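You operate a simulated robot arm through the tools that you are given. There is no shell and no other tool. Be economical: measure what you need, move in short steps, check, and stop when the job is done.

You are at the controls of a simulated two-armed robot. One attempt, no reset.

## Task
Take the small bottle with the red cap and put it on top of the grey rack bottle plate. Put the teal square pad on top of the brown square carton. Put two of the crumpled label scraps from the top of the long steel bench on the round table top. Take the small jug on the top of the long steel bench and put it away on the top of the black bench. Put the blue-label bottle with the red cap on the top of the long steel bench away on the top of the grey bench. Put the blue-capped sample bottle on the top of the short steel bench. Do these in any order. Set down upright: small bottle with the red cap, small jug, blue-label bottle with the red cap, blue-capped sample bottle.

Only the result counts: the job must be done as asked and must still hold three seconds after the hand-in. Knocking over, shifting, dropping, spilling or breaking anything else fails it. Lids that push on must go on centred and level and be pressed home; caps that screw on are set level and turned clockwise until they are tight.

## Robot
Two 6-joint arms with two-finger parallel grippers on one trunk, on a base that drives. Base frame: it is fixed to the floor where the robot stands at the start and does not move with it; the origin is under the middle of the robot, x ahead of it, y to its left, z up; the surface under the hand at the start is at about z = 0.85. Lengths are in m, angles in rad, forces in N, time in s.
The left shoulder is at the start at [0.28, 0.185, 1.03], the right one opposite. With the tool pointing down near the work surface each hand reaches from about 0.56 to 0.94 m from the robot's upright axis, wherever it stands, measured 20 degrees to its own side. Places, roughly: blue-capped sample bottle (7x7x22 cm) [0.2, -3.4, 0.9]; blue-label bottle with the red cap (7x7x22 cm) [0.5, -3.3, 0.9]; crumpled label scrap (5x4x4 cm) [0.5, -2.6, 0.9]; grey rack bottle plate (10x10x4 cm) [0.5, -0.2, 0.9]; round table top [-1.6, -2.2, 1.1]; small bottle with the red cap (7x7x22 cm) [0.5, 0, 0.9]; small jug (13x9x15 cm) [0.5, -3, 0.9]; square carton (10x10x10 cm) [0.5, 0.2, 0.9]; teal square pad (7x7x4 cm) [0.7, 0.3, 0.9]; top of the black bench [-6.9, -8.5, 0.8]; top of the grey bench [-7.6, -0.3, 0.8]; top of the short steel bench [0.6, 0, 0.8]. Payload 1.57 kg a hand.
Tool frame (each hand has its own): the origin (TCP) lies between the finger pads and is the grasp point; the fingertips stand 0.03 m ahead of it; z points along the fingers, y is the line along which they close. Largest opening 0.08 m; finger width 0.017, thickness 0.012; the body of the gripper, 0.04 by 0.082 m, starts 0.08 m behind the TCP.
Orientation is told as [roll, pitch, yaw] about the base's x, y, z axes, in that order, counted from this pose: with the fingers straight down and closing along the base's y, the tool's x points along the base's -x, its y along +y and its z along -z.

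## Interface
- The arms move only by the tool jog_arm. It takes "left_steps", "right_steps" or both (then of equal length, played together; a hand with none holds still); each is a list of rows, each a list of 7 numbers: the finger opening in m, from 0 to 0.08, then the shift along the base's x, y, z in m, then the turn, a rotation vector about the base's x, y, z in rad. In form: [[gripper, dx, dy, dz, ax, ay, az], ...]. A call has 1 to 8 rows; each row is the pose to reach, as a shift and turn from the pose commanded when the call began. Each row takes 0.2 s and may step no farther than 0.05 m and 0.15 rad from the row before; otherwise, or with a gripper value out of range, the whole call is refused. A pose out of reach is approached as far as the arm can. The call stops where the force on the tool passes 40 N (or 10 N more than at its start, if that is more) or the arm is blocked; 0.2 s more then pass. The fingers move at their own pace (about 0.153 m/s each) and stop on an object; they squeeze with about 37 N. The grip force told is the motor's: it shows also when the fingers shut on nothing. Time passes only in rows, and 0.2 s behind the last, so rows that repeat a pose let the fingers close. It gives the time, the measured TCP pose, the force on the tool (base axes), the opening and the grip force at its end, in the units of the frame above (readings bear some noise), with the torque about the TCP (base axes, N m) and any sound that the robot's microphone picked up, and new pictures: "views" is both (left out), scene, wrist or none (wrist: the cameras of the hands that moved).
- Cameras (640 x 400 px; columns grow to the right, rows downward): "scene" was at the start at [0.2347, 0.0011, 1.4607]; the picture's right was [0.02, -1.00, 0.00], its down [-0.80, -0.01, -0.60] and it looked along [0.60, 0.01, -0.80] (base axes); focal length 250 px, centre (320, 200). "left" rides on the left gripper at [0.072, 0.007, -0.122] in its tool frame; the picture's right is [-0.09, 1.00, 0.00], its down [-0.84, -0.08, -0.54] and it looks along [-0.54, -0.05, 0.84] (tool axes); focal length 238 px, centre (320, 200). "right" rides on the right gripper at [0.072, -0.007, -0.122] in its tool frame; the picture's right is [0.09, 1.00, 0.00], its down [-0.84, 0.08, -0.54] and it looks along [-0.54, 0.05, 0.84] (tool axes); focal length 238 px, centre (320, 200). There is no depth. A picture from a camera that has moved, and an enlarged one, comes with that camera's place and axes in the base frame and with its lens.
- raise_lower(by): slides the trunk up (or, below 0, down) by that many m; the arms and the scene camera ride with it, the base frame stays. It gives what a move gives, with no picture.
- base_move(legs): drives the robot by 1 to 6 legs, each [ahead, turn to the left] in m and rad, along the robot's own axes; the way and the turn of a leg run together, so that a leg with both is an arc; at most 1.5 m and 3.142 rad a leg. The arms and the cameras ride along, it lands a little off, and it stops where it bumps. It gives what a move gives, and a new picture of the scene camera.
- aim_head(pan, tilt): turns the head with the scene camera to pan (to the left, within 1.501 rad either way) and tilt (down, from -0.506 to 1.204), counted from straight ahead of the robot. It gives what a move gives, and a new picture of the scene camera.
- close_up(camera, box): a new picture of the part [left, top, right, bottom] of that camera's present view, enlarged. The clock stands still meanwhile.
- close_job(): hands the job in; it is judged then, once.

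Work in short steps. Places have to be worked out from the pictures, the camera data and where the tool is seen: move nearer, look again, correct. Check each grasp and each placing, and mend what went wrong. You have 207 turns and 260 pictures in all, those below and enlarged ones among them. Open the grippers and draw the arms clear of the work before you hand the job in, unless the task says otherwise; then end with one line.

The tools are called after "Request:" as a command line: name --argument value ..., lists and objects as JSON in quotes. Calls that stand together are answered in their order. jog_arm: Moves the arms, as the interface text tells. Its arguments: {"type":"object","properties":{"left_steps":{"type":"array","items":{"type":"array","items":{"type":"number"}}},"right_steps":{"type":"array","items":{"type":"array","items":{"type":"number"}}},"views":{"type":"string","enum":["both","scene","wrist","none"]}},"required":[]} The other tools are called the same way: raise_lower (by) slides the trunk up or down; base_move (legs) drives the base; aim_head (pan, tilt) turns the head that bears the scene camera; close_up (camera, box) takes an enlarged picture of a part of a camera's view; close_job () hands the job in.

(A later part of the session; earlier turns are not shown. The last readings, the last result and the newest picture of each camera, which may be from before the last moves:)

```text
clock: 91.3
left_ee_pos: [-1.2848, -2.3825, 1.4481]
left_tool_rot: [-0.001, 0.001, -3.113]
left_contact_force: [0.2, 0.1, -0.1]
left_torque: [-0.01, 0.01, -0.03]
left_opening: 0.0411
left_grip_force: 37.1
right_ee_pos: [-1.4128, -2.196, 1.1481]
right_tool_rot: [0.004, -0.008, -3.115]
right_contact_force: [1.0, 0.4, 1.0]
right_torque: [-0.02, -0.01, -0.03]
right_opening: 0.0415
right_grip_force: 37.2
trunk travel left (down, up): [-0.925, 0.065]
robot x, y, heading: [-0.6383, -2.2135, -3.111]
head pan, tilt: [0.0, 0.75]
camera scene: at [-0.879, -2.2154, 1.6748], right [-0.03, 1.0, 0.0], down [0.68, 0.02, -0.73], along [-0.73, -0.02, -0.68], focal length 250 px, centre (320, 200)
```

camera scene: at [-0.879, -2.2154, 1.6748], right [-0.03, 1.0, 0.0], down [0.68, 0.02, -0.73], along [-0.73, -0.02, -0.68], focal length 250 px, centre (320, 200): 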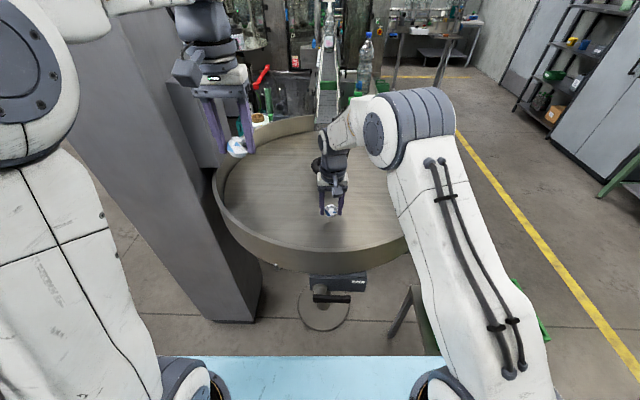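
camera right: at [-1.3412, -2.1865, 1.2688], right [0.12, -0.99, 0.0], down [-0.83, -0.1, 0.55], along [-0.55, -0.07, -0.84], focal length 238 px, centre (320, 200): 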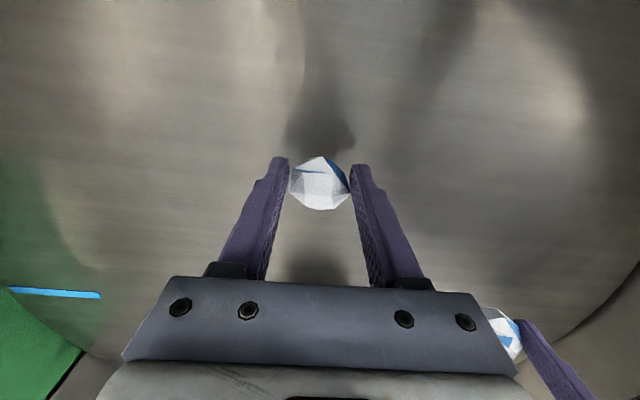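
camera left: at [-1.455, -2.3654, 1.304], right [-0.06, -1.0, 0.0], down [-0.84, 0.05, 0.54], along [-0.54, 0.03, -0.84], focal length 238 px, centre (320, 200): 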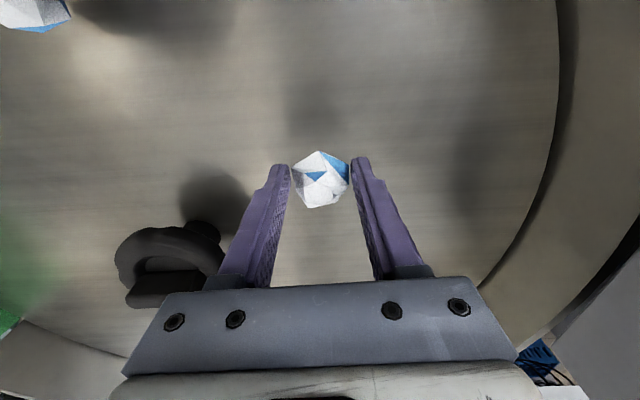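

Left arm is free again. First I set down the right scrap in small steps.

Request:
jog_arm --right_steps '[[0.0, 0, 0, -0.004, 0, 0, 0], [0.0, 0, 0, -0.008, 0, 0, 0], [0.0, 0, 0, -0.012, 0, 0, 0], [0.0, 0, 0, -0.012, 0, 0, 0]]' --views "wrist"

```text
clock: 92.3
left_ee_pos: [-1.2851, -2.3824, 1.4482]
left_tool_rot: [-0.001, 0.0, -3.113]
left_contact_force: [0.6, -1.2, 0.0]
left_torque: [0.02, 0.0, -0.02]
left_opening: 0.0407
left_grip_force: 36.5
right_ee_pos: [-1.4153, -2.1973, 1.1363]
right_tool_rot: [0.004, -0.01, -3.115]
right_contact_force: [-0.3, 0.2, 0.8]
right_torque: [0.01, -0.01, -0.01]
right_opening: 0.0414
right_grip_force: 36.9
trunk travel left (down, up): [-0.925, 0.065]
robot x, y, heading: [-0.6353, -2.2085, -3.116]
head pan, tilt: [0.0, 0.75]
camera right: at [-1.3419, -2.1873, 1.2561], right [0.12, -0.99, 0.0], down [-0.83, -0.1, 0.55], along [-0.55, -0.07, -0.84], focal length 238 px, centre (320, 200)
```

right: 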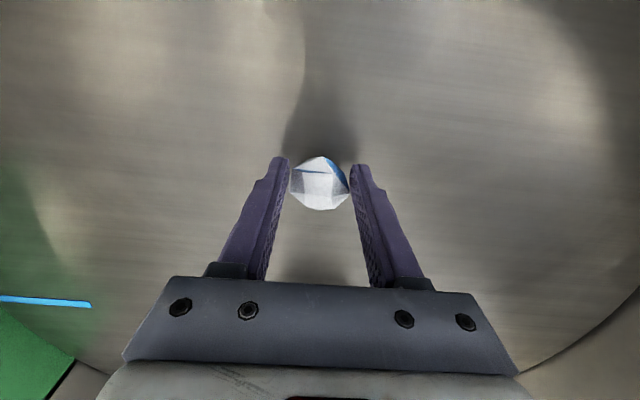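

Close, no contact yet; I continue down in 4 mm steps.

Request:
jog_arm --right_steps '[[0.0, 0, 0, -0.004, 0, 0, 0], [0.0, 0, 0, -0.008, 0, 0, 0], [0.0, 0, 0, -0.012, 0, 0, 0], [0.0, 0, 0, -0.016, 0, 0, 0], [0.0, 0, 0, -0.02, 0, 0, 0]]' --views "none"

```text
clock: 93.5
left_ee_pos: [-1.2836, -2.383, 1.4492]
left_tool_rot: [0.0, 0.0, -3.112]
left_contact_force: [-0.1, 1.2, -0.2]
left_torque: [-0.02, 0.0, 0.0]
left_opening: 0.0407
left_grip_force: 36.4
right_ee_pos: [-1.4155, -2.1985, 1.1209]
right_tool_rot: [0.005, -0.018, -3.115]
right_contact_force: [-0.3, -0.8, 28.8]
right_torque: [-0.03, 0.01, 0.19]
right_opening: 0.042
right_grip_force: 36.5
trunk travel left (down, up): [-0.925, 0.065]
robot x, y, heading: [-0.6364, -2.2075, -3.116]
head pan, tilt: [0.0, 0.75]
```

Contact at z 1.121. I release the right scrap and rise.

Request:
jog_arm --right_steps '[[0.0, 0, 0, 0.003, 0, 0, 0], [0.06, 0, 0, 0.003, 0, 0, 0], [0.06, 0, 0, 0.003, 0, 0, 0], [0.06, 0, 0, 0.04, 0, 0, 0], [0.06, 0, 0.0, 0.08, 0, 0, 0], [0.06, 0.02, 0.03, 0.12, 0, 0, 0], [0.06, 0.05, 0.06, 0.15, 0, 0, 0], [0.06, 0.08, 0.09, 0.18, 0, 0, 0]]'

```text
refused: row 6 steps farther than a row can; nothing moved
```

Request:
jog_arm --right_steps '[[0.0, 0, 0, 0.003, 0, 0, 0], [0.06, 0, 0, 0.003, 0, 0, 0], [0.06, 0, 0, 0.003, 0, 0, 0], [0.06, 0, 0, 0.04, 0, 0, 0], [0.06, 0, 0.0, 0.08, 0, 0, 0], [0.06, 0.02, 0.02, 0.115, 0, 0, 0], [0.06, 0.04, 0.04, 0.15, 0, 0, 0], [0.06, 0.06, 0.06, 0.185, 0, 0, 0]]'

```text
clock: 95.3
left_ee_pos: [-1.2847, -2.3825, 1.4483]
left_tool_rot: [0.0, -0.001, -3.114]
left_contact_force: [-1.1, 0.4, 0.2]
left_torque: [0.0, -0.02, 0.01]
left_opening: 0.0406
left_grip_force: 36.7
right_ee_pos: [-1.3525, -2.1354, 1.3009]
right_tool_rot: [0.004, -0.009, -3.112]
right_contact_force: [-0.2, 0.3, -0.4]
right_torque: [0.0, -0.04, 0.0]
right_opening: 0.0599
right_grip_force: 0.1
trunk travel left (down, up): [-0.925, 0.065]
robot x, y, heading: [-0.6401, -2.2076, -3.108]
head pan, tilt: [0.0, 0.75]
camera scene: at [-0.8789, -2.2154, 1.6748], right [-0.03, 1.0, 0.0], down [0.68, 0.02, -0.73], along [-0.73, -0.02, -0.68], focal length 250 px, centre (320, 200)
camera right: at [-1.2806, -2.1262, 1.4212], right [0.12, -0.99, 0.0], down [-0.83, -0.1, 0.55], along [-0.55, -0.07, -0.84], focal length 238 px, centre (320, 200)
```

scene: 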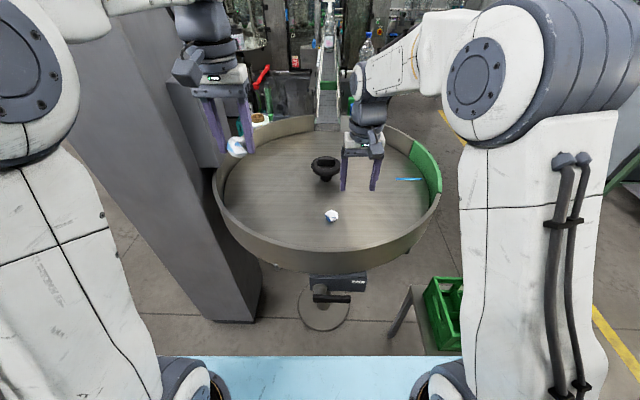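
right: 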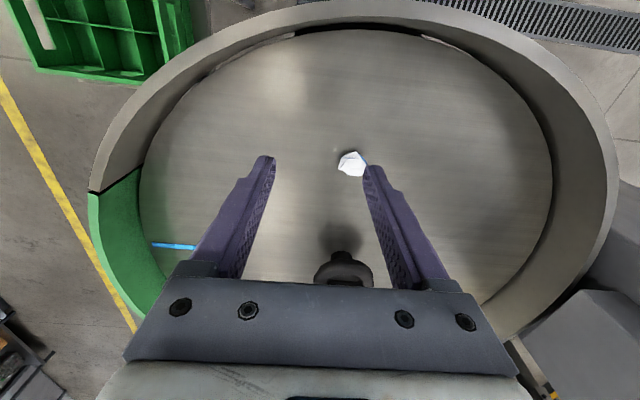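

Right scrap lies on the disc. I bring the left one to about [-1.43, -2.35], staying inside comfortable reach.

Request:
jog_arm --left_steps '[[0.0, -0.03, 0.01, -0.035, 0, 0, 0], [0.0, -0.06, 0.02, -0.07, 0, 0, 0], [0.0, -0.09, 0.03, -0.105, 0, 0, 0], [0.0, -0.12, 0.033, -0.14, 0, 0, 0], [0.0, -0.145, 0.033, -0.18, 0, 0, 0], [0.0, -0.145, 0.033, -0.225, 0, 0, 0], [0.0, -0.145, 0.033, -0.265, 0, 0, 0], [0.0, -0.145, 0.033, -0.3, 0, 0, 0]]' --views "wrist"

```text
clock: 97.1
left_ee_pos: [-1.4306, -2.3512, 1.147]
left_tool_rot: [-0.001, -0.001, -3.113]
left_contact_force: [-0.8, -0.3, -0.2]
left_torque: [-0.01, 0.01, -0.01]
left_opening: 0.0394
left_grip_force: 37.1
right_ee_pos: [-1.354, -2.1358, 1.3002]
right_tool_rot: [0.001, -0.008, -3.113]
right_contact_force: [0.6, -1.3, 0.2]
right_torque: [-0.02, -0.03, -0.03]
right_opening: 0.0599
right_grip_force: 0.0
trunk travel left (down, up): [-0.925, 0.065]
robot x, y, heading: [-0.6354, -2.211, -3.116]
head pan, tilt: [0.0, 0.75]
camera left: at [-1.3595, -2.3549, 1.2683], right [-0.06, -1.0, 0.0], down [-0.84, 0.05, 0.54], along [-0.54, 0.03, -0.84], focal length 238 px, centre (320, 200)
```

left: 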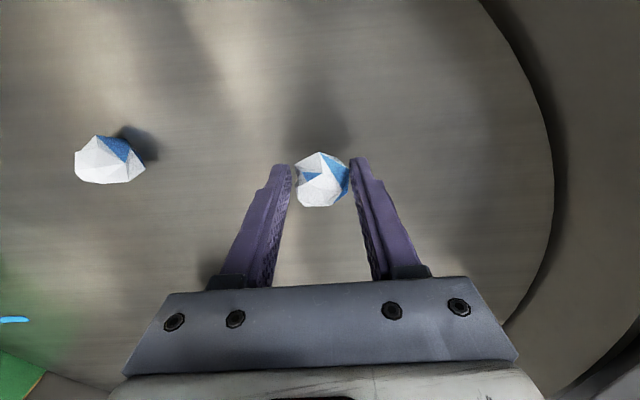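

Well placed, clear of rim and other scrap. I lower to contact near z 1.122.

Request:
jog_arm --left_steps '[[0.0, 0, 0, -0.01, 0, 0, 0], [0.0, 0, 0, -0.018, 0, 0, 0], [0.0, 0, 0, -0.022, 0, 0, 0], [0.0, 0, 0, -0.025, 0, 0, 0]]' --views "none"

```text
clock: 98.1
left_ee_pos: [-1.4313, -2.3523, 1.1283]
left_tool_rot: [0.001, -0.008, -3.114]
left_contact_force: [-0.1, -1.7, 34.2]
left_torque: [0.27, 0.14, -0.05]
left_opening: 0.0407
left_grip_force: 37.7
right_ee_pos: [-1.3518, -2.1382, 1.3033]
right_tool_rot: [0.004, -0.011, -3.113]
right_contact_force: [-0.2, 0.3, -0.4]
right_torque: [0.0, 0.01, -0.01]
right_opening: 0.0601
right_grip_force: 0.0
trunk travel left (down, up): [-0.925, 0.065]
robot x, y, heading: [-0.6366, -2.2046, -3.118]
head pan, tilt: [0.0, 0.75]
```

Firm contact; I ease up, release and withdraw the left hand up and back.

Request:
jog_arm --left_steps '[[0.0, 0, 0, 0.005, 0, 0, 0], [0.06, 0, 0, 0.005, 0, 0, 0], [0.06, 0, 0, 0.005, 0, 0, 0], [0.06, 0, 0, 0.04, 0, 0, 0], [0.06, 0, 0.0, 0.08, 0, 0, 0], [0.06, 0.03, 0.0, 0.115, 0, 0, 0], [0.06, 0.06, 0.0, 0.15, 0, 0, 0], [0.06, 0.09, 0.0, 0.185, 0, 0, 0]]' --views "scene"

```text
clock: 99.9
left_ee_pos: [-1.3402, -2.3495, 1.3067]
left_tool_rot: [0.0, 0.003, -3.114]
left_contact_force: [-0.2, 0.4, 0.4]
left_torque: [0.01, 0.01, -0.01]
left_opening: 0.0601
left_grip_force: 0.0
right_ee_pos: [-1.3528, -2.1383, 1.3014]
right_tool_rot: [0.004, -0.009, -3.115]
right_contact_force: [-0.1, -0.2, -0.1]
right_torque: [-0.02, -0.02, 0.0]
right_opening: 0.06
right_grip_force: 0.0
trunk travel left (down, up): [-0.925, 0.065]
robot x, y, heading: [-0.641, -2.2106, -3.113]
head pan, tilt: [0.0, 0.75]
camera scene: at [-0.879, -2.2153, 1.6748], right [-0.03, 1.0, 0.0], down [0.68, 0.02, -0.73], along [-0.73, -0.02, -0.68], focal length 250 px, centre (320, 200)
```

scene: 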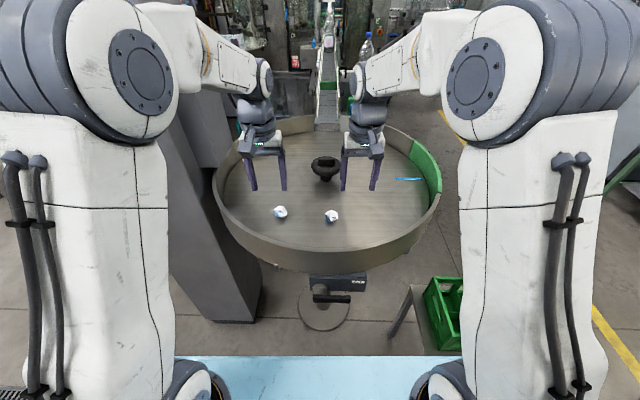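

Both scraps are on the round table. Now I turn away, reverse down the lane to y ≈ -3.3 and face the long bench for the sample bottle.

Request:
base_move --legs '[[0, -1.6], [-1.1, 0], [0, -1.57]]'

Request:
aim_head --pan 0.0 --tilt 0.75

```text
clock: 113.3
left_ee_pos: [0.0548, -3.1928, 1.3085]
left_tool_rot: [0.001, 0.001, 0.0]
left_contact_force: [0.5, 0.4, 0.5]
left_torque: [0.0, 0.01, 0.01]
left_opening: 0.0602
left_grip_force: 0.0
right_ee_pos: [0.0603, -3.4054, 1.3018]
right_tool_rot: [0.003, -0.009, -0.002]
right_contact_force: [0.6, 0.7, -0.4]
right_torque: [0.01, 0.04, -0.01]
right_opening: 0.06
right_grip_force: 0.1
trunk travel left (down, up): [-0.925, 0.065]
robot x, y, heading: [-0.6555, -3.3129, 0.001]
head pan, tilt: [0.0, 0.75]
camera scene: at [-0.4101, -3.3144, 1.6748], right [0.0, -1.0, 0.0], down [-0.68, 0.0, -0.73], along [0.73, 0.0, -0.68], focal length 250 px, centre (320, 200)
```

scene: 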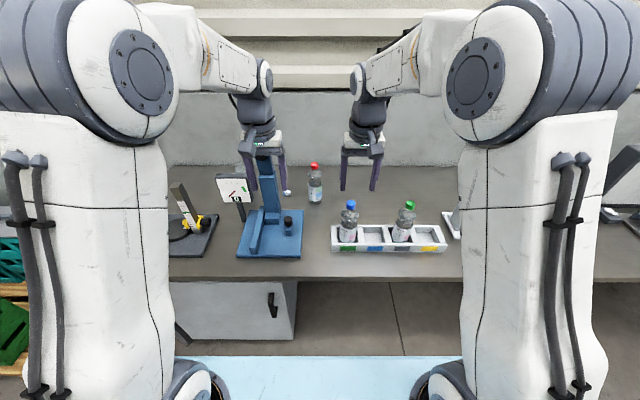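

```text
clock: 113.9
left_ee_pos: [0.0546, -3.1926, 1.3072]
left_tool_rot: [-0.001, 0.001, 0.0]
left_contact_force: [0.2, 0.8, 0.0]
left_torque: [-0.02, -0.03, 0.0]
left_opening: 0.0599
left_grip_force: 0.0
right_ee_pos: [0.0599, -3.4069, 1.3004]
right_tool_rot: [0.003, -0.009, 0.0]
right_contact_force: [0.2, 0.1, 0.0]
right_torque: [0.0, 0.04, 0.03]
right_opening: 0.0598
right_grip_force: 0.1
trunk travel left (down, up): [-0.925, 0.065]
robot x, y, heading: [-0.6554, -3.3166, 0.001]
head pan, tilt: [0.0, 0.75]
camera scene: at [-0.4101, -3.3143, 1.6748], right [0.0, -1.0, 0.0], down [-0.68, 0.0, -0.73], along [0.73, 0.0, -0.68], focal length 250 px, centre (320, 200)
```

scene: 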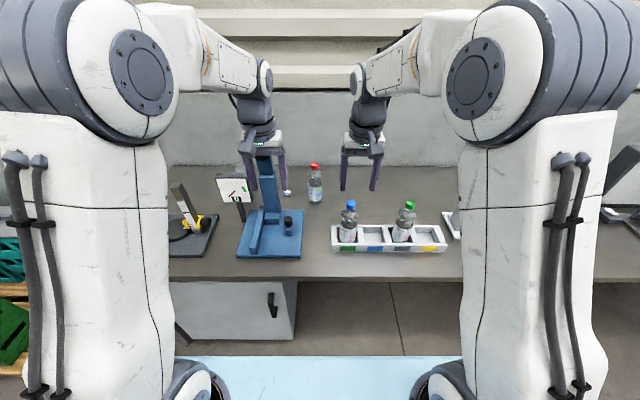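

The blue cap is near [0.21, -3.42], in the tray's left cell. I tuck the left hand back and up (clear of the mast), then drive 0.12 m in.

Request:
jog_arm --left_steps '[[0.06, -0.025, 0, 0.03, 0, 0, 0], [0.06, -0.05, 0, 0.06, 0, 0, 0], [0.06, -0.075, 0, 0.09, 0, 0, 0], [0.06, -0.1, 0, 0.12, 0, 0, 0]]' --right_steps '[[0.08, 0, 0, 0.0, 0, 0, 0], [0.08, 0, -0.005, 0, 0, 0, 0], [0.08, 0, -0.01, 0, 0, 0, 0], [0.08, 0, -0.013, 0, 0, 0, 0]]' --views "none"

Request:
base_move --legs '[[0.12, 0]]'

Request:
close_up --camera "right" --box '[0, 0, 640, 400]'

```text
clock: 114.9
left_ee_pos: [-0.0454, -3.1944, 1.4277]
left_tool_rot: [0.0, 0.001, 0.001]
left_contact_force: [0.2, 0.0, 0.5]
left_torque: [-0.02, -0.01, 0.02]
left_opening: 0.06
left_grip_force: 0.0
right_ee_pos: [0.0606, -3.4192, 1.3011]
right_tool_rot: [0.003, -0.008, 0.001]
right_contact_force: [0.4, 0.5, 0.5]
right_torque: [-0.02, 0.0, -0.01]
right_opening: 0.08
right_grip_force: 0.2
trunk travel left (down, up): [-0.925, 0.065]
robot x, y, heading: [-0.6554, -3.3143, -0.004]
head pan, tilt: [0.0, 0.75]
```

```text
clock: 116.1
left_ee_pos: [0.0751, -3.1948, 1.4259]
left_tool_rot: [0.0, -0.001, 0.0]
left_contact_force: [0.8, -0.4, -1.0]
left_torque: [-0.01, -0.01, 0.0]
left_opening: 0.0602
left_grip_force: 0.1
right_ee_pos: [0.181, -3.4189, 1.301]
right_tool_rot: [0.005, -0.009, 0.0]
right_contact_force: [0.4, 0.7, -0.2]
right_torque: [-0.03, 0.02, 0.01]
right_opening: 0.0798
right_grip_force: 0.0
trunk travel left (down, up): [-0.925, 0.065]
robot x, y, heading: [-0.5335, -3.3129, -0.005]
head pan, tilt: [0.0, 0.75]
camera scene: at [-0.2895, -3.3143, 1.6747], right [0.0, -1.0, 0.0], down [-0.68, 0.0, -0.73], along [0.73, 0.0, -0.68], focal length 250 px, centre (320, 200)
```

scene: 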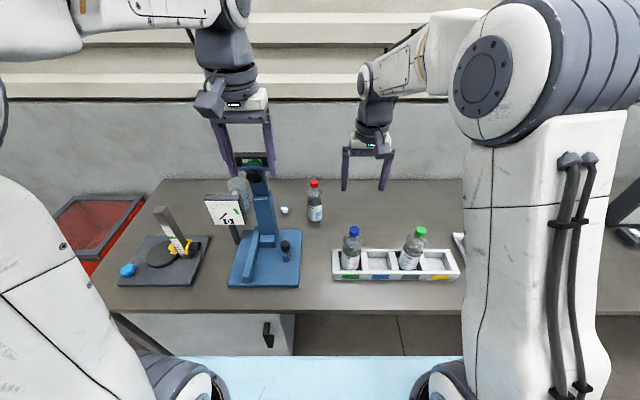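

```text
1.00 times, centred on (320, 200) of right (not enlarged: the box is as wide or as high as the picture)
camera zoom: at [0.1076, -3.4248, 1.4208], right [-0.09, 1.0, 0.0], down [0.83, 0.08, 0.55], along [0.55, 0.05, -0.84], focal length 238 px, centre (320, 200)
```

zoom: 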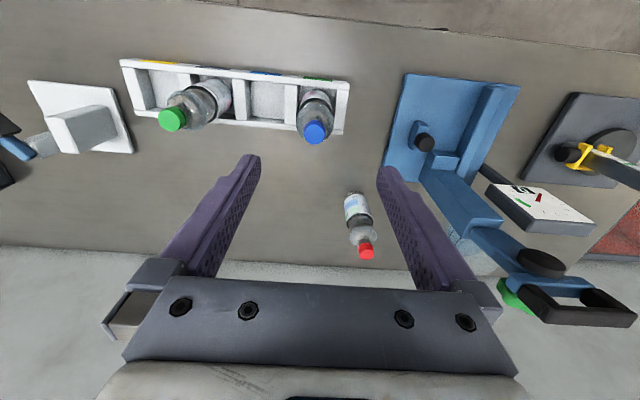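

Blue cap refined to about [0.214, -3.421]. I move over it and descend to z 1.16 to look.

Request:
jog_arm --right_steps '[[0.08, 0.032, -0.002, -0.02, 0, 0, 0], [0.08, 0.032, -0.002, -0.06, 0, 0, 0], [0.08, 0.032, -0.002, -0.1, 0, 0, 0], [0.08, 0.032, -0.002, -0.14, 0, 0, 0]]'

```text
clock: 117.1
left_ee_pos: [0.0739, -3.1948, 1.427]
left_tool_rot: [0.001, 0.0, 0.001]
left_contact_force: [0.2, 0.4, -0.1]
left_torque: [0.02, 0.0, -0.01]
left_opening: 0.0602
left_grip_force: 0.0
right_ee_pos: [0.2125, -3.4208, 1.1604]
right_tool_rot: [0.004, -0.009, 0.001]
right_contact_force: [0.2, 0.8, -0.2]
right_torque: [0.02, 0.0, 0.01]
right_opening: 0.08
right_grip_force: 0.0
trunk travel left (down, up): [-0.925, 0.065]
robot x, y, heading: [-0.5306, -3.3152, 0.001]
head pan, tilt: [0.0, 0.75]
camera scene: at [-0.2894, -3.3143, 1.6748], right [0.0, -1.0, 0.0], down [-0.68, 0.0, -0.73], along [0.73, 0.0, -0.68], focal length 250 px, centre (320, 200)
camera right: at [0.1392, -3.4265, 1.2791], right [-0.09, 1.0, 0.0], down [0.83, 0.08, 0.55], along [0.55, 0.05, -0.84], focal length 238 px, centre (320, 200)
```

scene: 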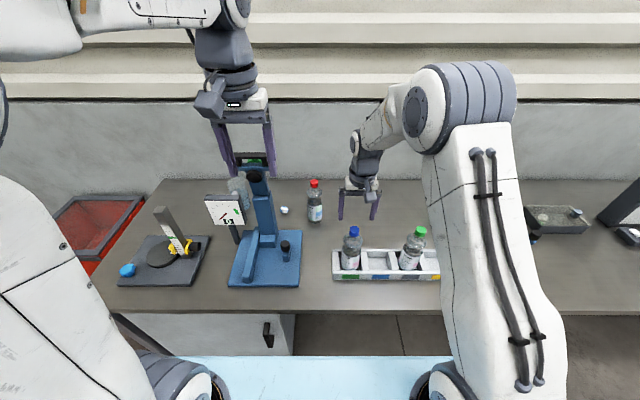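
right: 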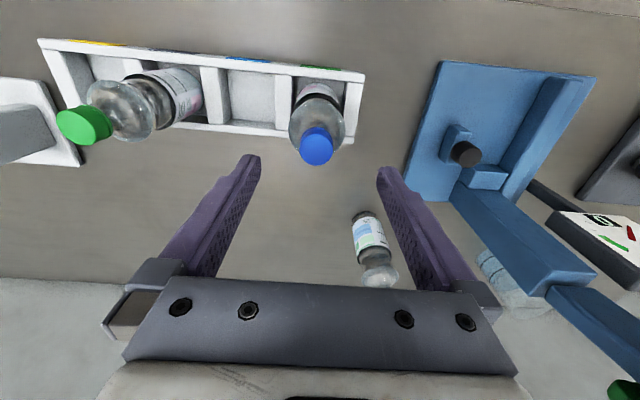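

Cap centre now reads about [0.218, -3.423], z top ≈ 1.07. I lower onto it and close.

Request:
jog_arm --right_steps '[[0.08, 0.004, -0.002, -0.04, 0, 0, 0], [0.08, 0.004, -0.002, -0.08, 0, 0, 0], [0.08, 0.004, -0.002, -0.102, 0, 0, 0], [0.0, 0.004, -0.002, -0.102, 0, 0, 0], [0.0, 0.004, -0.002, -0.102, 0, 0, 0], [0.0, 0.004, -0.002, -0.102, 0, 0, 0]]' --views "wrist"

```text
clock: 118.5
left_ee_pos: [0.0739, -3.1949, 1.4271]
left_tool_rot: [0.0, -0.001, -0.002]
left_contact_force: [0.4, -0.3, -0.1]
left_torque: [-0.03, 0.0, 0.0]
left_opening: 0.0598
left_grip_force: 0.1
right_ee_pos: [0.2178, -3.4227, 1.0646]
right_tool_rot: [0.003, -0.018, 0.0]
right_contact_force: [-6.9, -1.1, 18.3]
right_torque: [-0.57, 0.84, -0.09]
right_opening: 0.0308
right_grip_force: 37.0
trunk travel left (down, up): [-0.925, 0.065]
robot x, y, heading: [-0.53, -3.3147, 0.001]
head pan, tilt: [0.0, 0.75]
stopped in row 6 (right hand): the force on the tool passed its limit at 42 N (the readings are from after the stop); the commanded pose is now the measured one
camera right: at [0.1432, -3.4283, 1.1834], right [-0.09, 1.0, 0.0], down [0.83, 0.08, 0.56], along [0.55, 0.05, -0.83], focal length 238 px, centre (320, 200)
```

right: 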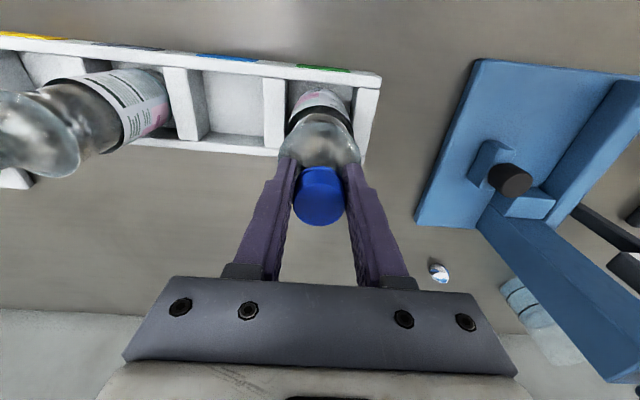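

Gripped the blue cap. I lift straight out of the tray.

Request:
jog_arm --right_steps '[[0.0, 0, 0, 0.03, 0, 0, 0], [0.0, 0, 0, 0.07, 0, 0, 0], [0.0, 0, 0, 0.11, 0, 0, 0], [0.0, 0, 0, 0.15, 0, 0, 0], [0.0, 0, 0, 0.19, 0, 0, 0], [0.0, -0.02, 0, 0.225, 0, 0, 0], [0.0, -0.04, 0, 0.26, 0, 0, 0]]'

```text
clock: 120.2
left_ee_pos: [0.0756, -3.1944, 1.4271]
left_tool_rot: [-0.001, 0.0, -0.001]
left_contact_force: [0.9, 0.1, -0.2]
left_torque: [-0.02, -0.01, 0.0]
left_opening: 0.0602
left_grip_force: 0.0
right_ee_pos: [0.1781, -3.4235, 1.3234]
right_tool_rot: [0.003, -0.015, 0.002]
right_contact_force: [0.8, 0.5, -5.0]
right_torque: [-0.02, 0.03, 0.0]
right_opening: 0.0311
right_grip_force: 37.4
trunk travel left (down, up): [-0.925, 0.065]
robot x, y, heading: [-0.537, -3.3166, -0.002]
head pan, tilt: [0.0, 0.75]
camera scene: at [-0.2896, -3.3143, 1.6748], right [0.0, -1.0, 0.0], down [-0.68, 0.0, -0.73], along [0.73, 0.0, -0.68], focal length 250 px, centre (320, 200)
camera right: at [0.1042, -3.4296, 1.4427], right [-0.09, 1.0, 0.0], down [0.83, 0.08, 0.56], along [0.55, 0.05, -0.83], focal length 238 px, centre (320, 200)
```

scene: 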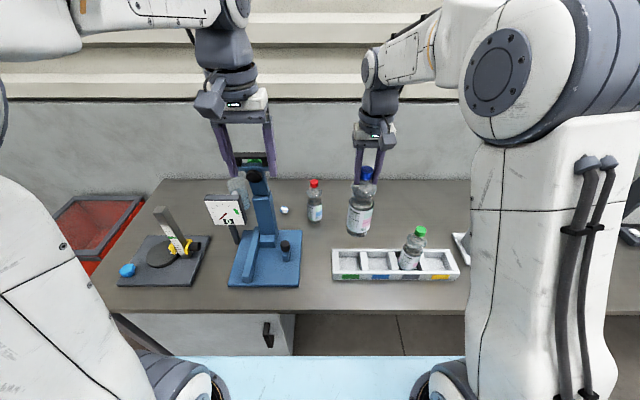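
right: 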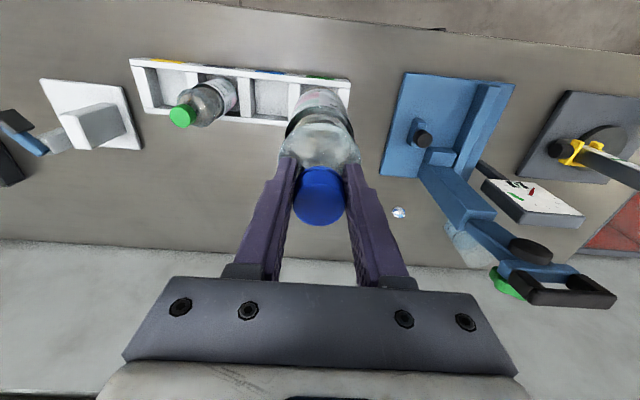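

Bottle held upright (5 N). I back off, drive up the lane to y ≈ 0 and turn to face the short bench.

Request:
base_move --legs '[[-0.12, 0], [0, 1.571], [1.5, 0], [1.5, 0], [0.3, 0], [0, -1.571]]'

```text
clock: 144.7
left_ee_pos: [0.0004, 0.1186, 1.427]
left_tool_rot: [0.0, 0.001, -0.003]
left_contact_force: [-0.1, -1.2, -0.3]
left_torque: [0.01, -0.04, -0.02]
left_opening: 0.0599
left_grip_force: 0.0
right_ee_pos: [0.1032, -0.1098, 1.3239]
right_tool_rot: [0.001, -0.016, -0.001]
right_contact_force: [0.6, 0.1, -5.5]
right_torque: [0.05, 0.06, -0.02]
right_opening: 0.0307
right_grip_force: 37.2
trunk travel left (down, up): [-0.925, 0.065]
robot x, y, heading: [-0.6097, 0.0034, -0.003]
head pan, tilt: [0.0, 0.75]
camera scene: at [-0.365, -0.0003, 1.6747], right [0.0, -1.0, 0.0], down [-0.68, 0.0, -0.73], along [0.73, 0.0, -0.68], focal length 250 px, centre (320, 200)
```

scene: 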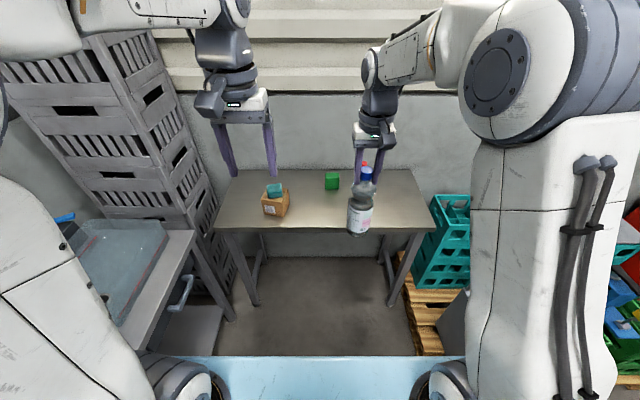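

Robot is at y ≈ 0. I centre the held bottle at y = 0, then drive in 0.36 m.

Request:
jog_arm --right_steps '[[0.0, 0, 0.04, 0, 0, 0, 0], [0.0, 0, 0.08, 0, 0, 0, 0], [0.0, 0, 0.11, 0, 0, 0, 0]]' --views "none"

Request:
base_move --legs '[[0.35, 0]]'

```text
clock: 145.5
left_ee_pos: [-0.0008, 0.1187, 1.4271]
left_tool_rot: [0.0, 0.0, -0.001]
left_contact_force: [-0.2, -0.5, -0.1]
left_torque: [-0.01, 0.02, 0.02]
left_opening: 0.0601
left_grip_force: 0.1
right_ee_pos: [0.103, 0.0003, 1.3211]
right_tool_rot: [0.003, -0.014, 0.001]
right_contact_force: [-0.3, 0.5, -4.7]
right_torque: [0.05, 0.05, 0.04]
right_opening: 0.0307
right_grip_force: 36.8
trunk travel left (down, up): [-0.925, 0.065]
robot x, y, heading: [-0.6094, 0.0001, -0.003]
head pan, tilt: [0.0, 0.75]
```

```text
clock: 147.7
left_ee_pos: [0.3468, 0.1153, 1.4269]
left_tool_rot: [0.002, -0.001, -0.007]
left_contact_force: [-0.4, 0.8, -0.6]
left_torque: [0.0, 0.0, 0.0]
left_opening: 0.06
left_grip_force: 0.2
right_ee_pos: [0.4517, -0.0042, 1.3222]
right_tool_rot: [0.005, -0.016, -0.005]
right_contact_force: [-0.2, 0.2, -5.3]
right_torque: [0.0, 0.07, -0.03]
right_opening: 0.0309
right_grip_force: 37.0
trunk travel left (down, up): [-0.925, 0.065]
robot x, y, heading: [-0.2614, -0.0008, -0.007]
head pan, tilt: [0.0, 0.75]
camera scene: at [-0.017, -0.0029, 1.6747], right [-0.01, -1.0, 0.0], down [-0.68, 0.0, -0.73], along [0.73, -0.01, -0.68], focal length 250 px, centre (320, 200)
```

scene: 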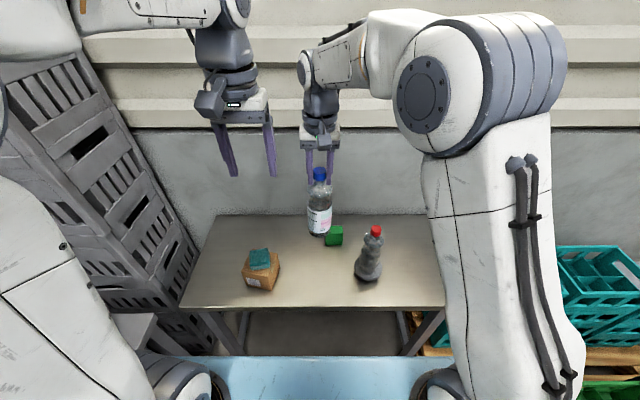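

I lower the bottle toward the free spot at [0.455, 0].

Request:
jog_arm --right_steps '[[0.0, 0.002, 0.003, -0.045, 0, 0, 0], [0.0, 0.005, 0.003, -0.09, 0, 0, 0], [0.0, 0.005, 0.003, -0.135, 0, 0, 0], [0.0, 0.005, 0.003, -0.18, 0, 0, 0], [0.0, 0.005, 0.003, -0.22, 0, 0, 0], [0.0, 0.005, 0.003, -0.245, 0, 0, 0]]'

```text
clock: 149.1
left_ee_pos: [0.3479, 0.1148, 1.4262]
left_tool_rot: [-0.001, 0.001, -0.007]
left_contact_force: [0.5, -0.4, -0.6]
left_torque: [0.0, 0.0, -0.02]
left_opening: 0.0602
left_grip_force: 0.0
right_ee_pos: [0.4555, -0.0018, 1.0782]
right_tool_rot: [0.002, -0.017, -0.007]
right_contact_force: [0.4, -0.4, -5.5]
right_torque: [-0.17, 0.03, -0.05]
right_opening: 0.0308
right_grip_force: 36.4
trunk travel left (down, up): [-0.925, 0.065]
robot x, y, heading: [-0.2586, -0.0028, -0.004]
head pan, tilt: [0.0, 0.75]
camera scene: at [-0.017, -0.0029, 1.6747], right [-0.01, -1.0, 0.0], down [-0.68, 0.0, -0.73], along [0.73, -0.01, -0.68], focal length 250 px, centre (320, 200)
camera right: at [0.3821, -0.0077, 1.1968], right [-0.09, 1.0, 0.0], down [0.83, 0.07, 0.56], along [0.55, 0.05, -0.83], focal length 238 px, centre (320, 200)
```

scene: 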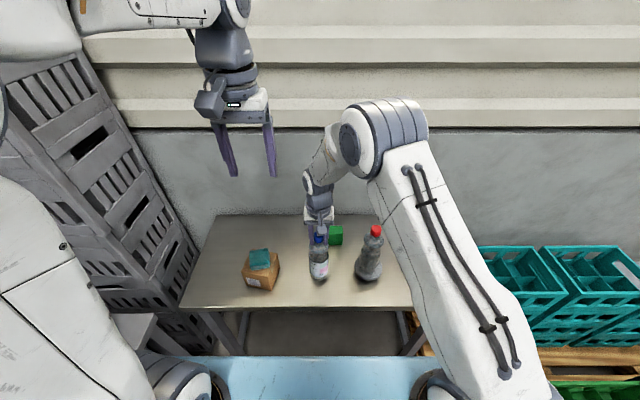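
right: 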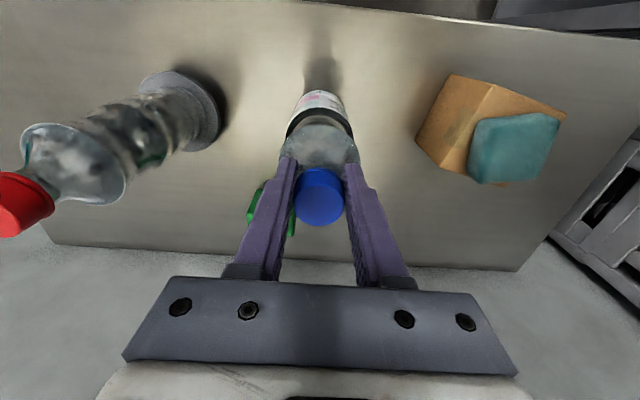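

Clear on both sides, about 2 cm to go. I lower further in fine steps.

Request:
jog_arm --right_steps '[[0.0, 0, 0, -0.006, 0, 0, 0], [0.0, 0, 0, -0.011, 0, 0, 0], [0.0, 0, 0, -0.014, 0, 0, 0], [0.0, 0, 0, -0.017, 0, 0, 0], [0.0, 0, 0, -0.017, 0, 0, 0]]' --views "none"

```text
clock: 150.3
left_ee_pos: [0.3493, 0.1145, 1.427]
left_tool_rot: [0.0, 0.0, -0.006]
left_contact_force: [0.5, -0.3, 0.2]
left_torque: [-0.02, -0.03, 0.01]
left_opening: 0.0598
left_grip_force: 0.1
right_ee_pos: [0.4571, -0.0011, 1.0587]
right_tool_rot: [0.004, -0.017, -0.004]
right_contact_force: [1.2, -0.9, -5.0]
right_torque: [-0.15, 0.0, -0.04]
right_opening: 0.0308
right_grip_force: 37.0
trunk travel left (down, up): [-0.925, 0.065]
robot x, y, heading: [-0.2615, -0.0002, -0.009]
head pan, tilt: [0.0, 0.75]
```

Request:
jog_arm --right_steps '[[0.0, 0, 0, -0.003, 0, 0, 0], [0.0, 0, 0, -0.005, 0, 0, 0], [0.0, 0, 0, -0.007, 0, 0, 0], [0.0, 0, 0, -0.007, 0, 0, 0]]' --views "none"

```text
clock: 151.3
left_ee_pos: [0.3462, 0.1149, 1.427]
left_tool_rot: [-0.001, 0.0, -0.007]
left_contact_force: [0.1, 0.4, -0.7]
left_torque: [0.02, -0.01, 0.01]
left_opening: 0.0602
left_grip_force: 0.1
right_ee_pos: [0.4566, -0.0012, 1.0571]
right_tool_rot: [0.006, -0.025, -0.005]
right_contact_force: [-3.4, -0.5, 37.3]
right_torque: [-0.81, -0.7, 0.05]
right_opening: 0.0309
right_grip_force: 37.3
trunk travel left (down, up): [-0.925, 0.065]
robot x, y, heading: [-0.2601, -0.0017, -0.006]
head pan, tilt: [0.0, 0.75]
```

Seated (37 N). I ease up to relieve the load, release and rise.

Request:
jog_arm --right_steps '[[0.0, 0, 0, 0.005, 0, 0, 0], [0.04, 0, 0, 0.005, 0, 0, 0], [0.08, 0, 0, 0.005, 0, 0, 0], [0.08, 0, 0, 0.005, 0, 0, 0], [0.08, 0, 0, 0.04, 0, 0, 0], [0.08, 0, 0, 0.08, 0, 0, 0], [0.08, 0, 0, 0.12, 0, 0, 0], [0.08, 0, 0, 0.165, 0, 0, 0]]'

```text
clock: 153.1
left_ee_pos: [0.3478, 0.1146, 1.4259]
left_tool_rot: [0.001, 0.001, -0.007]
left_contact_force: [0.1, 0.1, 1.0]
left_torque: [0.0, -0.02, 0.0]
left_opening: 0.0599
left_grip_force: 0.1
right_ee_pos: [0.4553, -0.0008, 1.2194]
right_tool_rot: [0.005, -0.015, -0.006]
right_contact_force: [0.0, 0.1, -0.1]
right_torque: [0.03, 0.0, 0.01]
right_opening: 0.08
right_grip_force: 0.0
trunk travel left (down, up): [-0.925, 0.065]
robot x, y, heading: [-0.2625, 0.0, -0.002]
head pan, tilt: [0.0, 0.75]
camera scene: at [-0.0173, -0.0029, 1.6748], right [-0.01, -1.0, 0.0], down [-0.68, 0.0, -0.73], along [0.73, -0.01, -0.68], focal length 250 px, centre (320, 200)
camera right: at [0.3815, -0.006, 1.3384], right [-0.09, 1.0, 0.0], down [0.83, 0.07, 0.56], along [0.55, 0.05, -0.83], focal length 238 px, centre (320, 200)
```

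scene: 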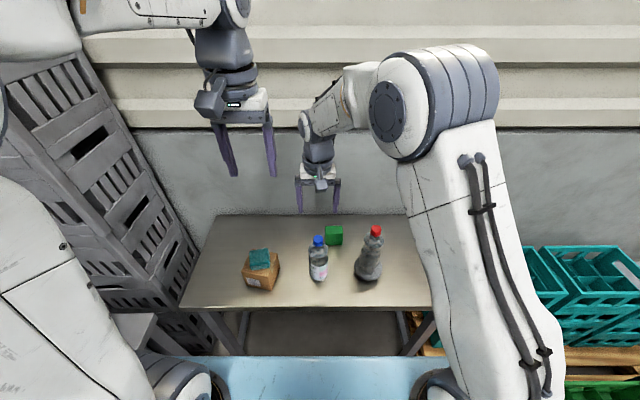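
right: 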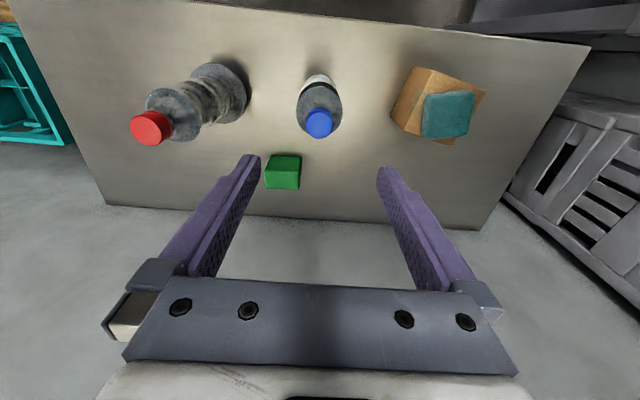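

Sample bottle stands on the short bench. Now I drive back to the long bench, stopping at y ≈ -3.12 between the jug and the blue-label bottle.

Request:
base_move --legs '[[-0.39, 0], [0, -1.575], [1.5, 0], [1.5, 0], [0.12, 0], [0, 1.575]]'

```text
clock: 178.1
left_ee_pos: [0.0007, -2.9224, 1.4276]
left_tool_rot: [0.0, 0.0, 0.082]
left_contact_force: [-0.3, 0.4, -0.3]
left_torque: [0.01, 0.04, 0.0]
left_opening: 0.0601
left_grip_force: 0.1
right_ee_pos: [0.1185, -3.0288, 1.2189]
right_tool_rot: [0.004, -0.017, 0.083]
right_contact_force: [0.0, 0.1, -0.6]
right_torque: [0.01, 0.04, 0.0]
right_opening: 0.0801
right_grip_force: 0.0
trunk travel left (down, up): [-0.925, 0.065]
robot x, y, heading: [-0.5939, -3.0939, 0.087]
head pan, tilt: [0.0, 0.75]
camera scene: at [-0.3517, -3.073, 1.6748], right [0.08, -1.0, 0.0], down [-0.68, -0.06, -0.73], along [0.73, 0.06, -0.68], focal length 250 px, centre (320, 200)
```

scene: 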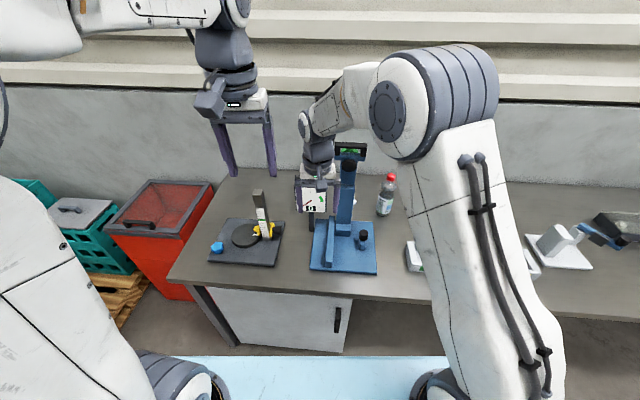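

Heading is off by 0.087; I straighten, then move the right hand up and over to y ≈ -3.3, clear of the mast.

Request:
base_move --legs '[[0, -0.087]]'

Request:
jog_arm --right_steps '[[0.08, -0.02, 0, 0.045, 0, 0, 0], [0.08, -0.03, -0.02, 0.09, 0, 0, 0], [0.08, -0.03, -0.065, 0.1, 0, 0, 0], [0.08, -0.03, -0.11, 0.1, 0, 0, 0], [0.08, -0.03, -0.155, 0.1, 0, 0, 0], [0.08, -0.03, -0.2, 0.1, 0, 0, 0], [0.08, -0.03, -0.22, 0.1, 0, 0, 0]]' --views "none"

```text
clock: 179.0
left_ee_pos: [0.0138, -2.9752, 1.4263]
left_tool_rot: [-0.001, 0.0, -0.002]
left_contact_force: [-1.1, 0.0, 0.4]
left_torque: [-0.02, 0.0, 0.0]
left_opening: 0.06
left_grip_force: 0.1
right_ee_pos: [0.1219, -3.089, 1.2192]
right_tool_rot: [0.004, -0.016, -0.001]
right_contact_force: [0.1, 0.4, -0.3]
right_torque: [-0.02, 0.0, 0.01]
right_opening: 0.08
right_grip_force: 0.1
trunk travel left (down, up): [-0.925, 0.065]
robot x, y, heading: [-0.5959, -3.0936, 0.001]
head pan, tilt: [0.0, 0.75]
camera scene: at [-0.3508, -3.0939, 1.6748], right [0.0, -1.0, 0.0], down [-0.68, 0.0, -0.73], along [0.73, 0.0, -0.68], focal length 250 px, centre (320, 200)
```

scene: 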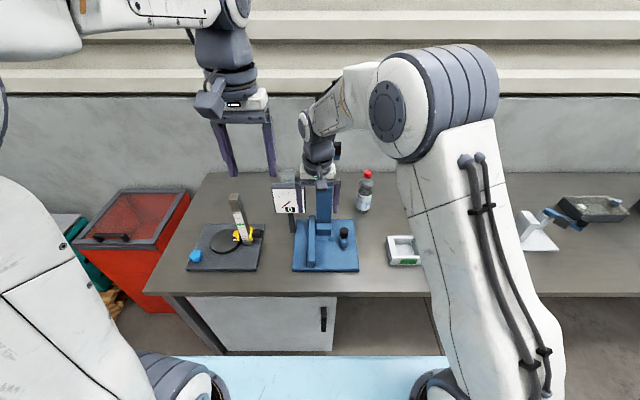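

```text
refused: row 2 steps farther than a row can; nothing moved
```

Request:
jog_arm --right_steps '[[0.08, -0.02, 0, 0.04, 0, 0, 0], [0.08, -0.03, 0, 0.085, 0, 0, 0], [0.08, -0.03, -0.045, 0.1, 0, 0, 0], [0.08, -0.03, -0.09, 0.1, 0, 0, 0], [0.08, -0.03, -0.135, 0.1, 0, 0, 0], [0.08, -0.03, -0.18, 0.1, 0, 0, 0], [0.08, -0.03, -0.215, 0.1, 0, 0, 0]]'

Request:
close_up --camera "left" --box '[0, 0, 640, 400]'

```text
clock: 180.6
left_ee_pos: [0.0139, -2.9745, 1.4266]
left_tool_rot: [0.002, 0.0, -0.002]
left_contact_force: [0.0, 0.5, -0.1]
left_torque: [0.02, -0.03, -0.03]
left_opening: 0.0602
left_grip_force: 0.0
right_ee_pos: [0.0932, -3.3037, 1.3184]
right_tool_rot: [0.002, -0.016, 0.0]
right_contact_force: [-0.1, -0.2, 0.1]
right_torque: [0.01, -0.06, -0.01]
right_opening: 0.08
right_grip_force: 0.0
trunk travel left (down, up): [-0.925, 0.065]
robot x, y, heading: [-0.5928, -3.0943, -0.003]
head pan, tilt: [0.0, 0.75]
camera scene: at [-0.3508, -3.094, 1.6748], right [0.0, -1.0, 0.0], down [-0.68, 0.0, -0.73], along [0.73, 0.0, -0.68], focal length 250 px, centre (320, 200)
camera right: at [0.0184, -3.3103, 1.4374], right [-0.09, 1.0, 0.0], down [0.83, 0.08, 0.56], along [0.55, 0.05, -0.83], focal length 238 px, centre (320, 200)
```

scene: 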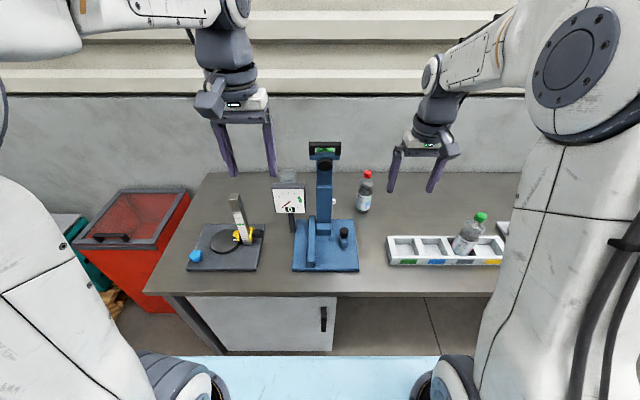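
right: 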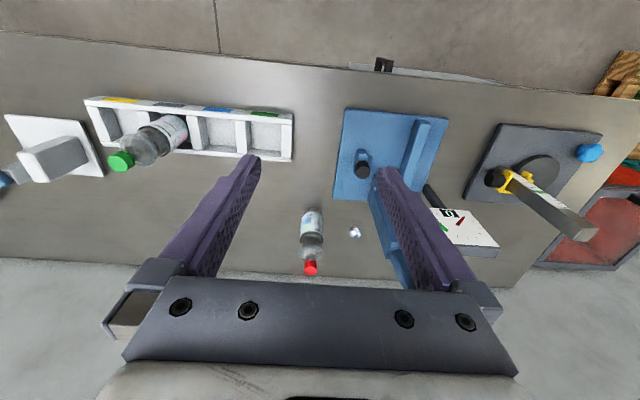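

```text
1.00 times, centred on (320, 200) of left (not enlarged: the box is as wide or as high as the picture)
camera zoom: at [-0.0585, -2.967, 1.5488], right [0.09, 1.0, 0.0], down [0.84, -0.08, 0.54], along [0.54, -0.05, -0.84], focal length 238 px, centre (320, 200)
```

zoom: 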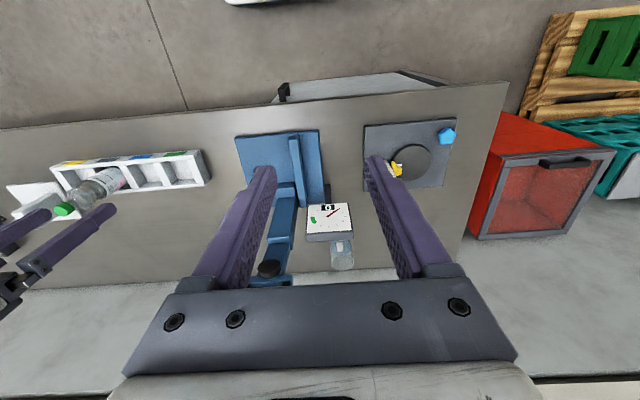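

The mast (y ≈ -3.10) lies between the hands and below the left one. I drive in 0.27 m.

Request:
base_move --legs '[[0.27, 0]]'

Request:
close_up --camera "left" --box '[0, 0, 640, 400]'

Request:
close_up --camera "right" --box '[0, 0, 640, 400]'

```text
clock: 182.5
left_ee_pos: [0.2872, -2.9788, 1.4277]
left_tool_rot: [0.0, 0.0, -0.009]
left_contact_force: [-0.2, 0.0, -0.9]
left_torque: [-0.02, -0.04, -0.02]
left_opening: 0.0598
left_grip_force: 0.0
right_ee_pos: [0.3638, -3.3082, 1.3184]
right_tool_rot: [0.003, -0.014, -0.006]
right_contact_force: [-1.1, 0.5, -1.1]
right_torque: [-0.01, 0.04, 0.0]
right_opening: 0.0801
right_grip_force: 0.1
trunk travel left (down, up): [-0.925, 0.065]
robot x, y, heading: [-0.3238, -3.0958, -0.001]
head pan, tilt: [0.0, 0.75]
camera scene: at [-0.0788, -3.096, 1.6747], right [-0.01, -1.0, 0.0], down [-0.68, 0.0, -0.73], along [0.73, 0.0, -0.68], focal length 250 px, centre (320, 200)
```

scene: 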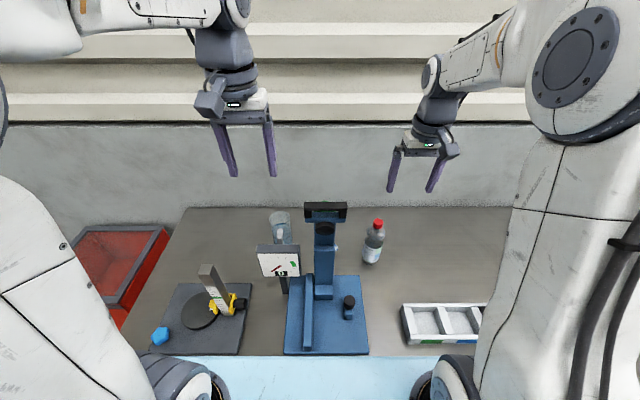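

```text
1.00 times, centred on (320, 200) of left (not enlarged: the box is as wide or as high as the picture)
camera zoom: at [0.214, -2.9703, 1.5487], right [0.1, 1.0, 0.0], down [0.84, -0.08, 0.54], along [0.54, -0.05, -0.84], focal length 238 px, centre (320, 200)
```

zoom: 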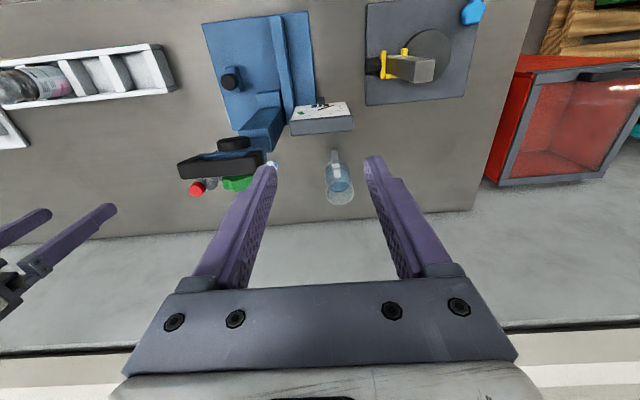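

```text
1.00 times, centred on (320, 200) of right (not enlarged: the box is as wide or as high as the picture)
camera zoom: at [0.2896, -3.3133, 1.4373], right [-0.09, 1.0, 0.0], down [0.83, 0.07, 0.56], along [0.55, 0.05, -0.83], focal length 238 px, centre (320, 200)
```

zoom: 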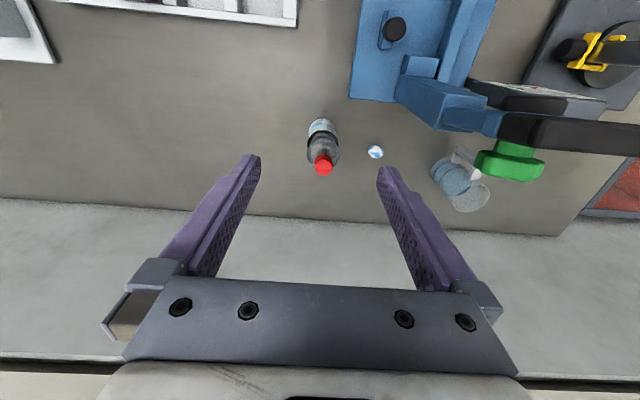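

Blue-label cap at about [0.458, -3.293]. I move the right hand over it and down to z 1.17 to look.

Request:
jog_arm --right_steps '[[0.08, 0.045, 0.007, 0, 0, 0, 0], [0.08, 0.09, 0.015, 0, 0, 0, 0], [0.08, 0.094, 0.015, -0.045, 0, 0, 0], [0.08, 0.094, 0.015, -0.09, 0, 0, 0], [0.08, 0.094, 0.015, -0.135, 0, 0, 0], [0.08, 0.094, 0.015, -0.15, 0, 0, 0]]'

```text
clock: 183.9
left_ee_pos: [0.2865, -2.9777, 1.426]
left_tool_rot: [0.0, 0.003, -0.008]
left_contact_force: [0.0, 0.8, -0.2]
left_torque: [-0.01, 0.03, -0.02]
left_opening: 0.0599
left_grip_force: 0.0
right_ee_pos: [0.4601, -3.2938, 1.1673]
right_tool_rot: [0.004, -0.015, -0.005]
right_contact_force: [0.0, 0.0, -0.5]
right_torque: [0.04, -0.01, 0.01]
right_opening: 0.0798
right_grip_force: 0.0
trunk travel left (down, up): [-0.925, 0.065]
robot x, y, heading: [-0.3208, -3.0953, -0.005]
head pan, tilt: [0.0, 0.75]
camera scene: at [-0.0786, -3.096, 1.6748], right [-0.01, -1.0, 0.0], down [-0.68, 0.0, -0.73], along [0.73, 0.0, -0.68], focal length 250 px, centre (320, 200)
camera right: at [0.3849, -3.2983, 1.2867], right [-0.09, 1.0, 0.0], down [0.83, 0.07, 0.56], along [0.55, 0.05, -0.83], focal length 238 px, centre (320, 200)
```

scene: 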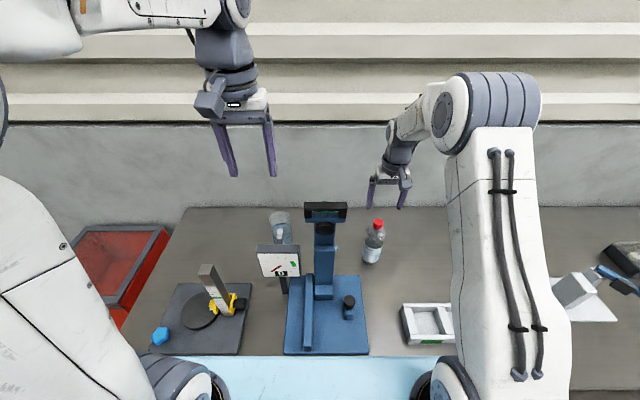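
right: 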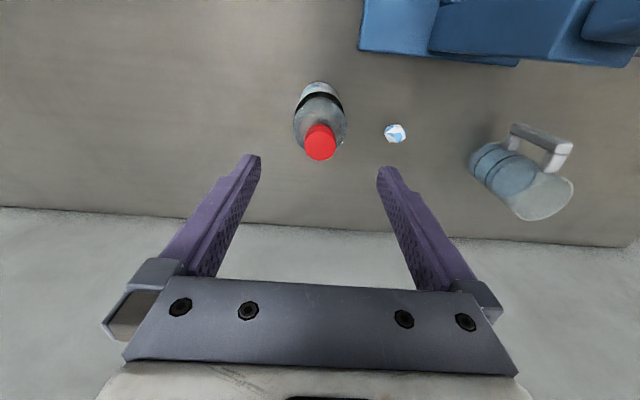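

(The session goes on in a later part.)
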